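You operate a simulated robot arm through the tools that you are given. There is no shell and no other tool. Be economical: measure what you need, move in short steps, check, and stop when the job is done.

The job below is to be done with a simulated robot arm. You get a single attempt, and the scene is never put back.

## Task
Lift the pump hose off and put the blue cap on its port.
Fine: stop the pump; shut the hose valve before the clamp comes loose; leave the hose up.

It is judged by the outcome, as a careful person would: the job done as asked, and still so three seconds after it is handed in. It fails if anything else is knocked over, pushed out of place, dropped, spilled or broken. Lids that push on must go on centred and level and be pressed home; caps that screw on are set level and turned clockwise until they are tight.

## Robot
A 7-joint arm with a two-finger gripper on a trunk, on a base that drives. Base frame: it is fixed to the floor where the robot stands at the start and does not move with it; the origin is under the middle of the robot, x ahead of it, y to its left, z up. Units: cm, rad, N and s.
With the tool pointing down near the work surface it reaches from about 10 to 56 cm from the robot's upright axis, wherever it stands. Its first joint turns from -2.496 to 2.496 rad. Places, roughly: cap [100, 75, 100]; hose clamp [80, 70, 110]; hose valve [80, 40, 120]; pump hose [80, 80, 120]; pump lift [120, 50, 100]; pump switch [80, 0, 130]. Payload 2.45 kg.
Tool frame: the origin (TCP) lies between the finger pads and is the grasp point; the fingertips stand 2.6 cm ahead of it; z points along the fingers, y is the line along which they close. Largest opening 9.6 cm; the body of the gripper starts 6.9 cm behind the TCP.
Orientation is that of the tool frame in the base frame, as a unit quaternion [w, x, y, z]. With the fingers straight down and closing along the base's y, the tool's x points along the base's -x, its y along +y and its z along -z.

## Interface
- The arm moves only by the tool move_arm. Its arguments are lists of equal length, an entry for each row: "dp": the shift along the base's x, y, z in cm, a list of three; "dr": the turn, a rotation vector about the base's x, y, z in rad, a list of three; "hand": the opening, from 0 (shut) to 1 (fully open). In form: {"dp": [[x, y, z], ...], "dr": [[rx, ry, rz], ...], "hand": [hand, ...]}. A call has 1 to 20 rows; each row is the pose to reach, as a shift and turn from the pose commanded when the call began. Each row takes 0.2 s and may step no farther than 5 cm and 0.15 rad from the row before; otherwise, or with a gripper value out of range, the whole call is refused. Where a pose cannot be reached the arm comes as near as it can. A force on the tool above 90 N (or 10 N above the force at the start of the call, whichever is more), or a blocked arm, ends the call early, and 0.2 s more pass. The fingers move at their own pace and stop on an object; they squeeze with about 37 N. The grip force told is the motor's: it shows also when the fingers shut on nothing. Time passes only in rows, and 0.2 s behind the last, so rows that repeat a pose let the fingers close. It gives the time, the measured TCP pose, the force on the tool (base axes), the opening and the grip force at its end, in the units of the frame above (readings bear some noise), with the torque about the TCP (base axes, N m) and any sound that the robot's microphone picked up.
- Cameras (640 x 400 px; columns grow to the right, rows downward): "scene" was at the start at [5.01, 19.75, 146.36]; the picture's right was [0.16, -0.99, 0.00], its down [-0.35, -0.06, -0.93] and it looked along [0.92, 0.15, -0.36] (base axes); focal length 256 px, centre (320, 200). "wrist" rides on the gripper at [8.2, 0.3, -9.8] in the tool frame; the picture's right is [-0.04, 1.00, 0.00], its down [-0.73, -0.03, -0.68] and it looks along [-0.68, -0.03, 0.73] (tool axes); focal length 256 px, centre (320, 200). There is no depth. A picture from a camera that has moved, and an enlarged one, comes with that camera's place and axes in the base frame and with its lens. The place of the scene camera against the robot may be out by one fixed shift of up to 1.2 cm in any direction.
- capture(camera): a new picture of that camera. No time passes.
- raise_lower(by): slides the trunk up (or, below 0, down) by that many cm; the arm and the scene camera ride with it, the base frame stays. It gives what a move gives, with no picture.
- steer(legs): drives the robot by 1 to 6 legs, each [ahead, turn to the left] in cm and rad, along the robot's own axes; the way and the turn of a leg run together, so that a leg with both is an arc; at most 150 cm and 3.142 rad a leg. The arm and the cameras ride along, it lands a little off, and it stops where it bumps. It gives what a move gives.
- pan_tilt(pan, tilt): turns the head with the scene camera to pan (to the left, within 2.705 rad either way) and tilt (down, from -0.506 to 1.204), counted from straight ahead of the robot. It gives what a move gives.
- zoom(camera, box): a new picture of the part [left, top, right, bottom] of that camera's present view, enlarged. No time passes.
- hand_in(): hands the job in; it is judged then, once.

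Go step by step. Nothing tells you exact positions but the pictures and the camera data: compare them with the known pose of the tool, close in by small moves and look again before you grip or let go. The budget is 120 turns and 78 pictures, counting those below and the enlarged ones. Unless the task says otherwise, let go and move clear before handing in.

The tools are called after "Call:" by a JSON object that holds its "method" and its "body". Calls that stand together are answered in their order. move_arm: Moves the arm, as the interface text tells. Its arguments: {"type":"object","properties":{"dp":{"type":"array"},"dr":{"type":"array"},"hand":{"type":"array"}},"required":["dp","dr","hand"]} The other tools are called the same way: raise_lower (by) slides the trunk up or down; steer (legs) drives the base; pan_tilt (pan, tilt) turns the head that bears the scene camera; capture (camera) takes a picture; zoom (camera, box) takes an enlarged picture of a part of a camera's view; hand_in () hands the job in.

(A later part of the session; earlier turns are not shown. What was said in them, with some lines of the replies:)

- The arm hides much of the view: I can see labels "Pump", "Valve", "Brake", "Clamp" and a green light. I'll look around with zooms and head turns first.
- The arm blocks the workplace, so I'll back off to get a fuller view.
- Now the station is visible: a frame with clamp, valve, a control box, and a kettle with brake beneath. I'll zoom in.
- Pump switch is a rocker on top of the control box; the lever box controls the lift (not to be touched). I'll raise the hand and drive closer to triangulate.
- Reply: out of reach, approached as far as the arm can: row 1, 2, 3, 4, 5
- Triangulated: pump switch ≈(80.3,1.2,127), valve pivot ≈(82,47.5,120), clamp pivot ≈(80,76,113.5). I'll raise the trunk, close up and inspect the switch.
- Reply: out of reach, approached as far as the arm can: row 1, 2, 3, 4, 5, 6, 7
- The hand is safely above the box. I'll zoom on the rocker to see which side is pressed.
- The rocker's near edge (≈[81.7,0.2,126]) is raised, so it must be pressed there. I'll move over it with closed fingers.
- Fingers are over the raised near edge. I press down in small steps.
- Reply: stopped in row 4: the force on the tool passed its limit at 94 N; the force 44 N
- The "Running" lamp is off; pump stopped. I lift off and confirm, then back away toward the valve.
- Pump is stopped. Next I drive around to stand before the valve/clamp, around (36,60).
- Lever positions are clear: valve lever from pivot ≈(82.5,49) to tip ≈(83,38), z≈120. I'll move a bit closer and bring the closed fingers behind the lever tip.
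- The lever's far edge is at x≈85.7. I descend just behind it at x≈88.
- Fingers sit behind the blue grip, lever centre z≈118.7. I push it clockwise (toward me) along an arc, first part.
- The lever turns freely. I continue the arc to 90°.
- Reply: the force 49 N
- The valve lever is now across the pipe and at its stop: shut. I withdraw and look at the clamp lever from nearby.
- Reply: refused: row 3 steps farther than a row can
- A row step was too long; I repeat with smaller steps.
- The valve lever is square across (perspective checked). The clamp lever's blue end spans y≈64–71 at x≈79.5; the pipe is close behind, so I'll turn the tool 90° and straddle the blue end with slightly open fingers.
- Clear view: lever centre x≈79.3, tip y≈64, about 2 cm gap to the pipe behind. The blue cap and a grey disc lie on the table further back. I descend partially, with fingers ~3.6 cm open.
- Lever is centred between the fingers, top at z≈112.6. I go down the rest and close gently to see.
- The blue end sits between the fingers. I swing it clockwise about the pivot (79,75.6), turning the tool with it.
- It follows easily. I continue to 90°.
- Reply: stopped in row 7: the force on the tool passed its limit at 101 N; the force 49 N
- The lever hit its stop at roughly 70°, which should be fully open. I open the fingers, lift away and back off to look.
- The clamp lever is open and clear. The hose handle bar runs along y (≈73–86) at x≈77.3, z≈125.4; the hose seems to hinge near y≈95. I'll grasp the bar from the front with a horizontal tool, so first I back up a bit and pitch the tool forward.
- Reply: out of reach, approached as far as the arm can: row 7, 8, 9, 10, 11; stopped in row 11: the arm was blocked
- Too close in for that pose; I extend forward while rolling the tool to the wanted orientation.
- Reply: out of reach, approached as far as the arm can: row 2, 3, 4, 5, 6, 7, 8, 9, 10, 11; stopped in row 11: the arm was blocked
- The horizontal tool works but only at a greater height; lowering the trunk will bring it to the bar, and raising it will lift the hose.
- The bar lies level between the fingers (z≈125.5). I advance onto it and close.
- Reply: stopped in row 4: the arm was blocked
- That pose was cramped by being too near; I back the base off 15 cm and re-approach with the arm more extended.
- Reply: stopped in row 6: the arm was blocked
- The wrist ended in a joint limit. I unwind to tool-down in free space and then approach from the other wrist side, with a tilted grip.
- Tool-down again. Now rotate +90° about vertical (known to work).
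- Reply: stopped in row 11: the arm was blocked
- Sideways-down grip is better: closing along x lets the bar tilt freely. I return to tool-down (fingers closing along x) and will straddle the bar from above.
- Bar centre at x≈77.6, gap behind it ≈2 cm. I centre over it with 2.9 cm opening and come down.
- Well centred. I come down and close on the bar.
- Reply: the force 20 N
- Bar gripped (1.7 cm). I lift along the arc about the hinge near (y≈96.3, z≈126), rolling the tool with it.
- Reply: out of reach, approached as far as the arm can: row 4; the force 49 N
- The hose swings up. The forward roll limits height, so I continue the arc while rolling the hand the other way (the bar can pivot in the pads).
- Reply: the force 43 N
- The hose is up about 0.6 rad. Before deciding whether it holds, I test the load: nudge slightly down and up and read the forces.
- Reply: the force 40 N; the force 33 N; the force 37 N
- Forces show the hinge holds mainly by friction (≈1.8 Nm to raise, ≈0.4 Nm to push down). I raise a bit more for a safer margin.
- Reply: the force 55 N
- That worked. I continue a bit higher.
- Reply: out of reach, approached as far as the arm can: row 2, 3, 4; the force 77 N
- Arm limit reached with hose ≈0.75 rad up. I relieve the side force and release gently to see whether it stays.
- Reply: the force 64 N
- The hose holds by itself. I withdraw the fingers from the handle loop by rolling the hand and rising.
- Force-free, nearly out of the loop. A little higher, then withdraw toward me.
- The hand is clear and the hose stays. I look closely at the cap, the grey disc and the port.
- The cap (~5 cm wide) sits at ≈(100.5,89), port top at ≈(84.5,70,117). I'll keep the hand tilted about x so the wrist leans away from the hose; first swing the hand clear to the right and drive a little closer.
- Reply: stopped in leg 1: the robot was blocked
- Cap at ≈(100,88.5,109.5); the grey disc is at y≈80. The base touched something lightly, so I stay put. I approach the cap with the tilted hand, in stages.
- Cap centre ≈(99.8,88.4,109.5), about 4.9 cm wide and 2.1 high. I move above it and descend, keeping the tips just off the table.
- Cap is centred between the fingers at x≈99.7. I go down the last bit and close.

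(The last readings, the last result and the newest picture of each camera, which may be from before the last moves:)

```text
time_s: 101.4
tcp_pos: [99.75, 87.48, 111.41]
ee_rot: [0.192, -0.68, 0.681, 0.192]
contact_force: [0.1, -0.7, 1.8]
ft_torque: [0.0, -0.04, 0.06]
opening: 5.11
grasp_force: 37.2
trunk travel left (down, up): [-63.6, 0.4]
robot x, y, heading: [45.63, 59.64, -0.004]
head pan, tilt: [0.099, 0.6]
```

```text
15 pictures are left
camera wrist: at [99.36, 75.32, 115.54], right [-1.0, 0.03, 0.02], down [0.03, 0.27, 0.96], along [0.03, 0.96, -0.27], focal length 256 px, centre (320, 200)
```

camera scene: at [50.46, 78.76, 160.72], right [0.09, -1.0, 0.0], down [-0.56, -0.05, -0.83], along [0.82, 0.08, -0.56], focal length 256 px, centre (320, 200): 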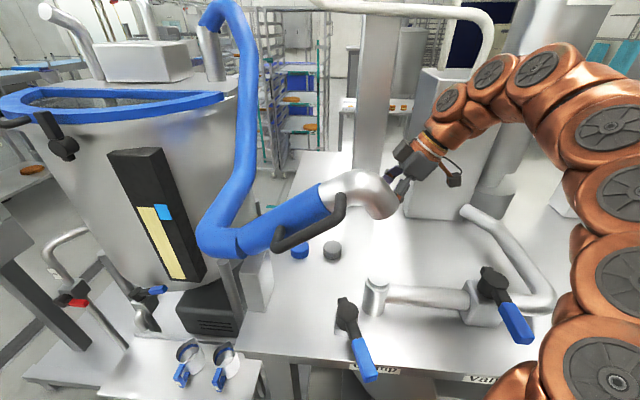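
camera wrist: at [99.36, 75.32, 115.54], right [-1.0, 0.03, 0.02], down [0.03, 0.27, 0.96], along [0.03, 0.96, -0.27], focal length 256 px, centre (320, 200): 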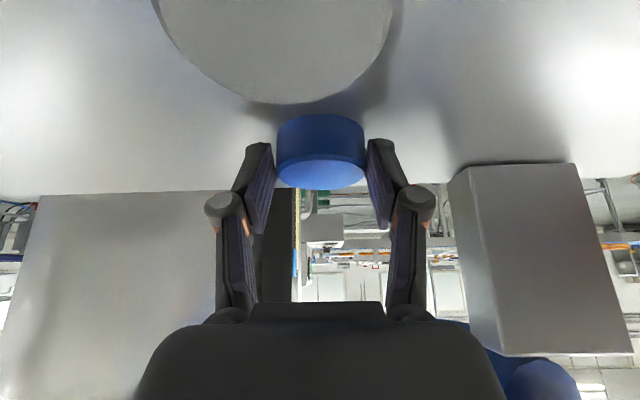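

Cap gripped. I lift it and bring it back out to the right, then in front of the port.

Call:
{"method": "move_arm", "body": {"dp": [[0, 0, 1.5], [0, 0, 4], [0, -2, 7], [0, -5, 9.5], [0, -9, 11], [0, -13, 12.5], [0, -17, 14], [-1, -21, 15.5], [-3, -24.5, 16], [-7, -26, 16], [-11, -27.5, 16], [-15.5, -27.5, 16]], "dr": [[0, 0, 0], [0, 0, 0], [0, 0, 0], [0, 0, 0], [0, 0, 0], [0, 0, 0], [0, 0, 0], [0, 0, 0], [0, 0, 0], [0, 0, 0], [0, 0, 0], [0, 0, 0]], "hand": [0.3, 0.3, 0.3, 0.3, 0.3, 0.3, 0.3, 0.3, 0.3, 0.3, 0.3, 0.3]}}

Call:
{"method": "capture", "body": {"camera": "wrist"}}

Call:
{"method": "capture", "body": {"camera": "scene"}}

```text
time_s: 104.0
tcp_pos: [84.25, 60.1, 127.56]
ee_rot: [0.192, -0.68, 0.681, 0.192]
contact_force: [-0.2, 0.0, -1.3]
ft_torque: [0.01, 0.02, 0.06]
opening: 5.15
grasp_force: 37.0
trunk travel left (down, up): [-63.6, 0.4]
robot x, y, heading: [45.35, 59.91, -0.004]
head pan, tilt: [0.099, 0.6]
```

```text
14 pictures are left
camera wrist: at [83.79, 47.81, 131.59], right [-1.0, 0.03, 0.02], down [0.03, 0.27, 0.96], along [0.03, 0.96, -0.27], focal length 256 px, centre (320, 200)
```

wrist: 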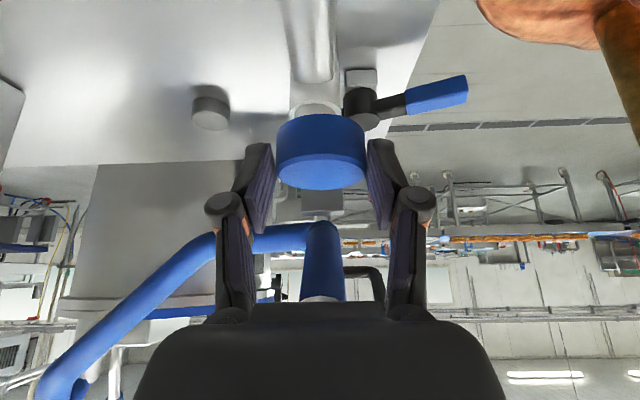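

```text
13 pictures are left
camera scene: at [50.52, 78.77, 160.72], right [0.09, -1.0, 0.0], down [-0.56, -0.05, -0.82], along [0.82, 0.08, -0.57], focal length 256 px, centre (320, 200)
```

scene: 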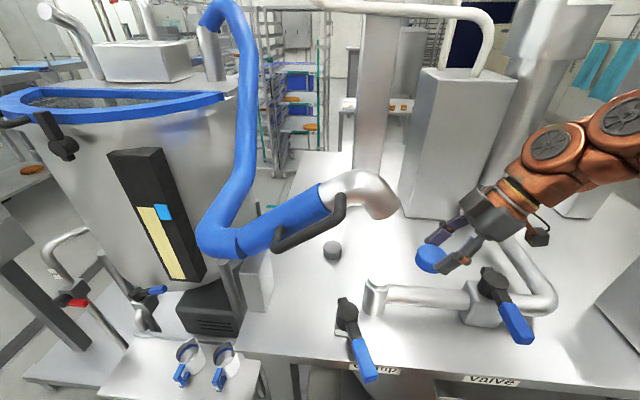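

The cap is held level, facing the port. I zoom in to measure cap and port relative to each other.

Call:
{"method": "zoom", "body": {"camera": "scene", "box": [340, 220, 468, 320]}}

Call:
{"method": "zoom", "body": {"camera": "wrist", "box": [250, 60, 400, 200]}}

```text
4.00 times, centred on (404, 270) of scene
camera zoom: at [50.52, 78.77, 160.72], right [0.09, -1.0, 0.0], down [-0.56, -0.05, -0.82], along [0.82, 0.08, -0.57], focal length 1025 px, centre (-16, -80)
```

zoom: 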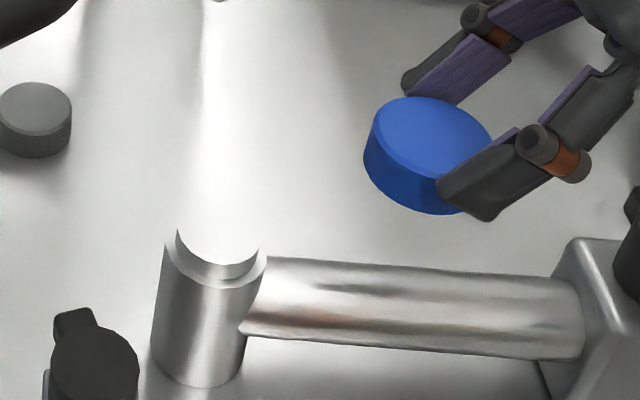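

```text
2.86 times, centred on (325, 130) of wrist
camera zoom: at [83.79, 47.81, 131.59], right [-1.0, 0.03, 0.02], down [0.03, 0.27, 0.96], along [0.03, 0.96, -0.27], focal length 731 px, centre (306, 400)
```

zoom: 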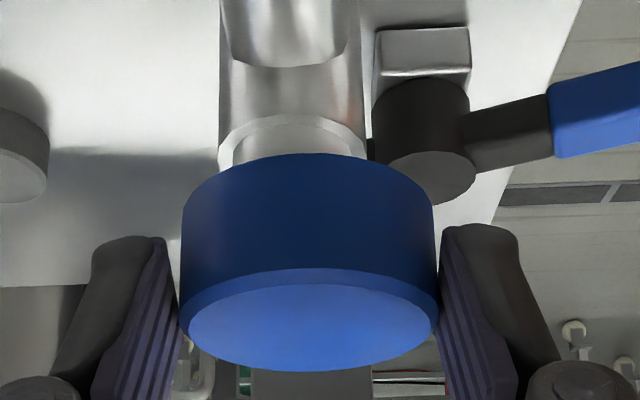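

Push-on cap, port neck ≈4.1 cm wide with top at z≈117.4; relative to the cap it lies ≈+0.7 in x and +8.5 in y. I move just above it and recheck.

Call:
{"method": "move_arm", "body": {"dp": [[0.3, 3, -1], [0.6, 6, -3], [0.7, 8.5, -4.5]], "dr": [[0, 0, 0], [0, 0, 0], [0, 0, 0]], "hand": [0.3, 0.3, 0.3]}}

Call:
{"method": "zoom", "body": {"camera": "scene", "box": [330, 220, 442, 320]}}

Call:
{"method": "zoom", "body": {"camera": "wrist", "box": [250, 60, 400, 200]}}

```text
time_s: 104.8
tcp_pos: [84.99, 68.47, 123.07]
ee_rot: [0.193, -0.68, 0.68, 0.192]
contact_force: [-0.6, -0.4, -0.5]
ft_torque: [-0.02, -0.02, 0.05]
opening: 5.11
grasp_force: 36.4
trunk travel left (down, up): [-63.6, 0.4]
robot x, y, heading: [45.74, 59.6, -0.008]
head pan, tilt: [0.099, 0.6]
```

```text
4.00 times, centred on (386, 270) of scene
camera zoom: at [50.46, 78.76, 160.72], right [0.09, -1.0, 0.0], down [-0.56, -0.05, -0.83], along [0.82, 0.08, -0.56], focal length 1025 px, centre (56, -80)
```

zoom: 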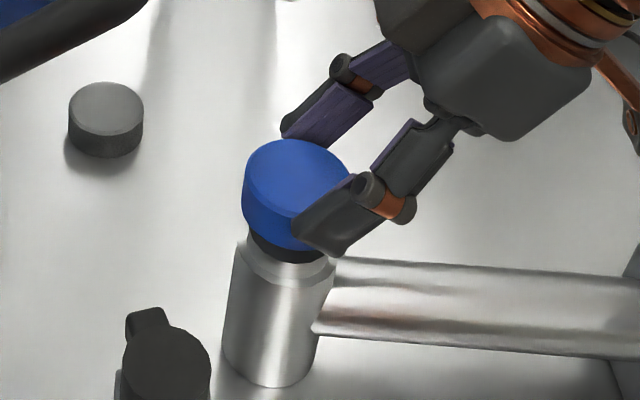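

```text
2.86 times, centred on (325, 130) of wrist
camera zoom: at [84.62, 56.3, 126.97], right [-1.0, 0.04, 0.02], down [0.03, 0.27, 0.96], along [0.03, 0.96, -0.27], focal length 731 px, centre (306, 400)
```

zoom: 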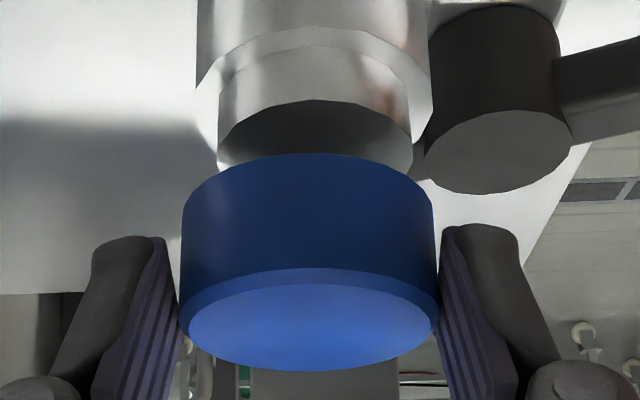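

Alignment is good: shift x by −0.15 only. I press the cap down in small steps.

Call:
{"method": "move_arm", "body": {"dp": [[-0.15, 0.05, -0.5], [-0.15, 0.05, -1.2], [-0.15, 0.05, -1.8], [-0.15, 0.05, -2.3]], "dr": [[0, 0, 0], [0, 0, 0], [0, 0, 0], [0, 0, 0]], "hand": [0.3, 0.3, 0.3, 0.3]}}

```text
time_s: 105.8
tcp_pos: [84.86, 68.5, 120.58]
ee_rot: [0.193, -0.68, 0.681, 0.193]
contact_force: [0.1, 0.5, 0.3]
ft_torque: [-0.03, 0.0, -0.01]
opening: 5.13
grasp_force: 37.0
trunk travel left (down, up): [-63.6, 0.4]
robot x, y, heading: [45.55, 60.13, -0.005]
head pan, tilt: [0.099, 0.6]
```

Call:
{"method": "move_arm", "body": {"dp": [[0, 0, -0.4], [0, 0, -0.8], [0, 0, -1.2]], "dr": [[0, 0, 0], [0, 0, 0], [0, 0, 0]], "hand": [0.3, 0.3, 0.3]}}

Call:
{"method": "zoom", "body": {"camera": "scene", "box": [330, 220, 442, 320]}}

Call:
{"method": "zoom", "body": {"camera": "wrist", "box": [250, 60, 400, 200]}}

```text
time_s: 106.6
tcp_pos: [84.82, 68.56, 119.61]
ee_rot: [0.193, -0.68, 0.681, 0.192]
contact_force: [4.1, 2.7, 28.2]
ft_torque: [0.36, -0.27, 0.22]
opening: 5.18
grasp_force: 37.0
trunk travel left (down, up): [-63.6, 0.4]
robot x, y, heading: [45.76, 60.07, -0.002]
head pan, tilt: [0.099, 0.6]
```

```text
4.00 times, centred on (386, 270) of scene
camera zoom: at [50.41, 78.75, 160.74], right [0.09, -1.0, 0.0], down [-0.56, -0.05, -0.83], along [0.82, 0.08, -0.56], focal length 1025 px, centre (56, -80)
```

zoom: 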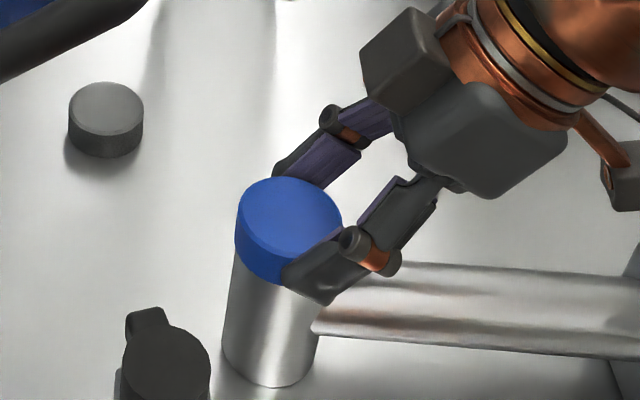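

```text
2.86 times, centred on (325, 130) of wrist
camera zoom: at [84.42, 56.34, 123.57], right [-1.0, 0.04, 0.02], down [0.03, 0.27, 0.96], along [0.03, 0.96, -0.27], focal length 731 px, centre (306, 400)
```

zoom: 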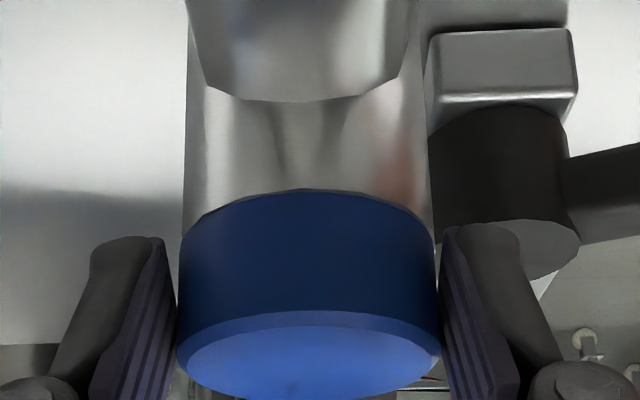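

The cap is on the neck, centred with the collar and level. I release, close the fingers and press on its top to seat it fully.

Call:
{"method": "move_arm", "body": {"dp": [[0, 0, 0.2], [0, 0, 0.2], [0, -1.5, 2.0], [0, -2.0, 4], [0, -1, 4], [0, 0.9, 4], [0, 0.9, 4], [0, 0.9, 3]], "dr": [[0, 0, 0], [0, 0, 0], [0, 0, 0], [0, 0, 0], [0, 0, 0], [0, 0, 0], [0, 0, 0], [0, 0, 0]], "hand": [0.75, 0.75, 0.75, 0.4, 0, 0, 0, 0]}}

Call:
{"method": "zoom", "body": {"camera": "scene", "box": [310, 150, 450, 320]}}

```text
time_s: 108.4
tcp_pos: [84.86, 69.42, 122.39]
ee_rot: [0.193, -0.679, 0.681, 0.193]
contact_force: [-0.2, 0.5, -0.3]
ft_torque: [-0.02, 0.0, -0.01]
opening: 0.02
grasp_force: 28.5
trunk travel left (down, up): [-63.6, 0.4]
robot x, y, heading: [45.87, 59.47, -0.005]
head pan, tilt: [0.099, 0.6]
```

```text
2.35 times, centred on (380, 235) of scene
camera zoom: at [50.47, 78.78, 160.72], right [0.09, -1.0, 0.0], down [-0.56, -0.05, -0.83], along [0.82, 0.08, -0.56], focal length 603 px, centre (179, 118)
```

zoom: 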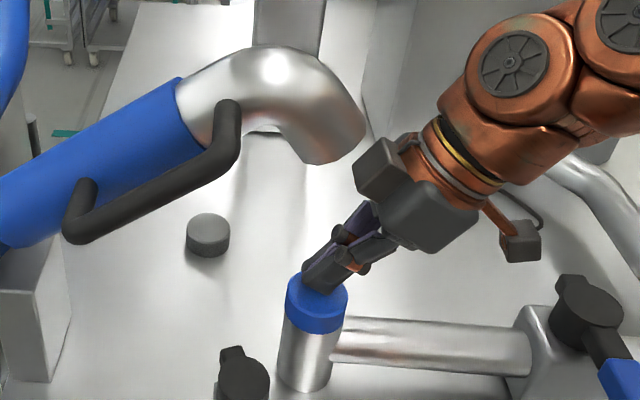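

Fingers are over the cap centre; I press down until clear resistance.

Call:
{"method": "move_arm", "body": {"dp": [[0, 0, -0.8], [0, 0, -1.4], [0, 0, -1.8], [0, 0, -2.2], [0, 0, -2.6], [0, 0, -3.0]], "dr": [[0, 0, 0], [0, 0, 0], [0, 0, 0], [0, 0, 0], [0, 0, 0], [0, 0, 0]], "hand": [0, 0, 0, 0, 0, 0]}}

```text
time_s: 109.1
tcp_pos: [84.75, 69.47, 121.78]
ee_rot: [0.206, -0.676, 0.681, 0.192]
contact_force: [-7.0, -9.9, 54.5]
ft_torque: [-0.06, 0.23, 0.13]
opening: 0.59
grasp_force: 29.1
trunk travel left (down, up): [-63.6, 0.4]
robot x, y, heading: [45.44, 59.34, -0.005]
head pan, tilt: [0.099, 0.6]
stopped in row 3: the force on the tool passed its limit at 101 N (the readings are from after the stop); the commanded pose is now the measured one
```

Firm resistance (≈100 N). I back away and inspect the cap from both sides.

Call:
{"method": "move_arm", "body": {"dp": [[0, 0, 1], [0, -2, 3], [0, -5, 4], [0, -9, 4]], "dr": [[0, 0, 0], [0, 0, 0], [0, 0, 0], [0, 0, 0]], "hand": [0, 0, 0, 0]}}

Call:
{"method": "zoom", "body": {"camera": "scene", "box": [345, 250, 409, 310]}}

Call:
{"method": "zoom", "body": {"camera": "wrist", "box": [250, 30, 400, 180]}}

```text
time_s: 110.1
tcp_pos: [84.86, 60.42, 125.54]
ee_rot: [0.202, -0.677, 0.681, 0.193]
contact_force: [-0.5, 1.2, 0.0]
ft_torque: [-0.04, 0.0, 0.02]
opening: 0.01
grasp_force: 28.5
trunk travel left (down, up): [-63.6, 0.4]
robot x, y, heading: [45.62, 59.67, -0.003]
head pan, tilt: [0.099, 0.6]
```

```text
6.67 times, centred on (377, 280) of scene
camera zoom: at [50.48, 78.79, 160.71], right [0.09, -1.0, 0.0], down [-0.56, -0.05, -0.83], along [0.82, 0.08, -0.56], focal length 1708 px, centre (-60, -333)
```

zoom: 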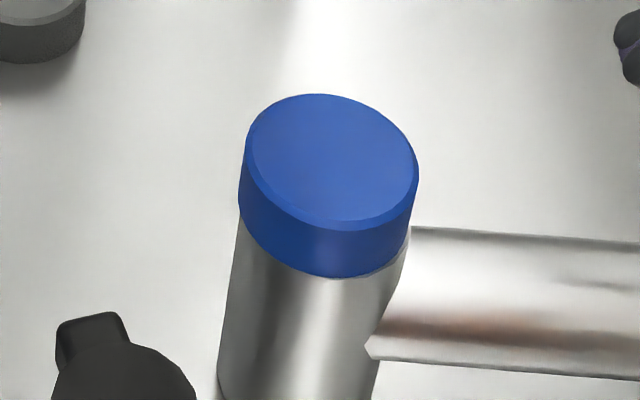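

```text
2.67 times, centred on (325, 105) of wrist
camera zoom: at [84.5, 48.21, 129.29], right [-1.0, 0.04, 0.01], down [0.02, 0.26, 0.97], along [0.04, 0.97, -0.26], focal length 683 px, centre (307, 453)
```

zoom: 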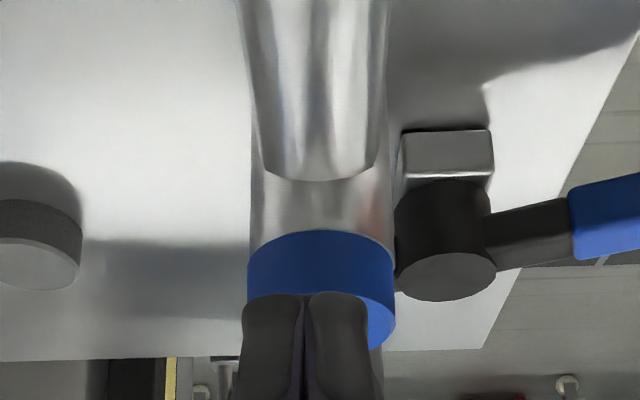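

The cap sits level and flush on the collar, and the hose has stayed up. I withdraw the arm and back off, then check the whole scene.

Call:
{"method": "move_arm", "body": {"dp": [[0, 0, 3], [0, -1, 5], [-4, -2, 5], [-8, -2, 5], [-12, -2, 5], [-16, -2, 5], [-20, -2, 5]], "dr": [[0, 0, 0], [0, 0, 0], [0, 0, 0], [0, 0, 0], [0, 0, 0], [0, 0, 0], [0, 0, 0]], "hand": [0, 0, 0, 0, 0, 0, 0]}}

Call:
{"method": "steer", "body": {"legs": [[-35, 0]]}}

Call:
{"method": "capture", "body": {"camera": "scene"}}

```text
time_s: 111.7
tcp_pos: [65.04, 58.57, 130.58]
ee_rot: [0.2, -0.677, 0.682, 0.192]
contact_force: [0.9, -0.6, 0.1]
ft_torque: [-0.02, 0.05, 0.0]
opening: 0.0
grasp_force: 28.3
trunk travel left (down, up): [-63.6, 0.4]
robot x, y, heading: [45.65, 59.65, -0.006]
head pan, tilt: [0.099, 0.6]
```

```text
time_s: 114.0
tcp_pos: [29.96, 58.85, 130.49]
ee_rot: [0.202, -0.676, 0.682, 0.192]
contact_force: [0.1, -0.1, -0.4]
ft_torque: [0.0, 0.01, -0.03]
opening: 0.01
grasp_force: 28.4
trunk travel left (down, up): [-63.6, 0.4]
robot x, y, heading: [10.86, 59.75, -0.004]
head pan, tilt: [0.099, 0.6]
```

```text
3 pictures are left
camera scene: at [15.43, 78.97, 160.72], right [0.09, -1.0, 0.0], down [-0.56, -0.05, -0.83], along [0.82, 0.08, -0.56], focal length 256 px, centre (320, 200)
```

scene: 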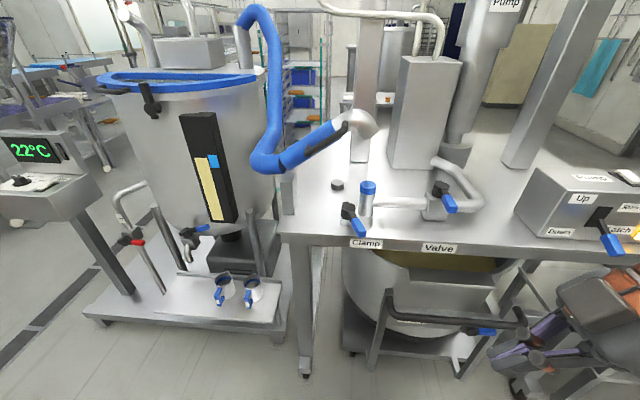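

Everything looks in place; one last enlarged check on cap, valve and hose.

Call:
{"method": "zoom", "body": {"camera": "scene", "box": [260, 100, 500, 250]}}

```text
2.67 times, centred on (380, 175) of scene
camera zoom: at [15.43, 78.97, 160.72], right [0.09, -1.0, 0.0], down [-0.56, -0.05, -0.83], along [0.82, 0.08, -0.56], focal length 683 px, centre (160, 267)
```

zoom: 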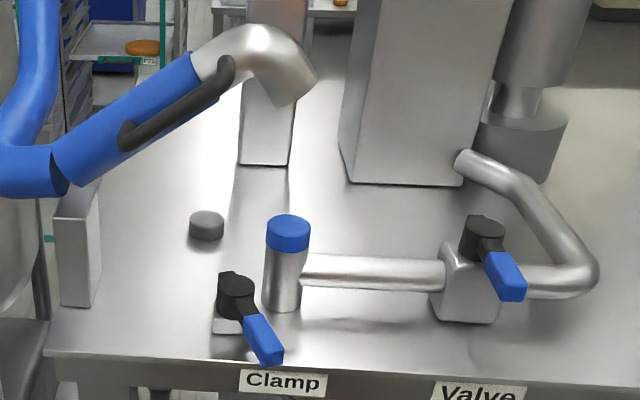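

The hose is up and holding, the cap sits level on its port, the valve is shut across the pipe, the clamp is open and the pump is off. I hand in.

Call:
{"method": "hand_in", "body": {}}

```text
The job is handed in.
```

The hose is off and left up, and the blue cap is pressed level onto its port; I stopped the pump first and shut the hose valve before opening the clamp.

Two things to know: the hose rests about 40° up, held only by its hinge friction. The base also bumped something low at the front of the bench while I was driving in; nothing looked moved in the last pictures.
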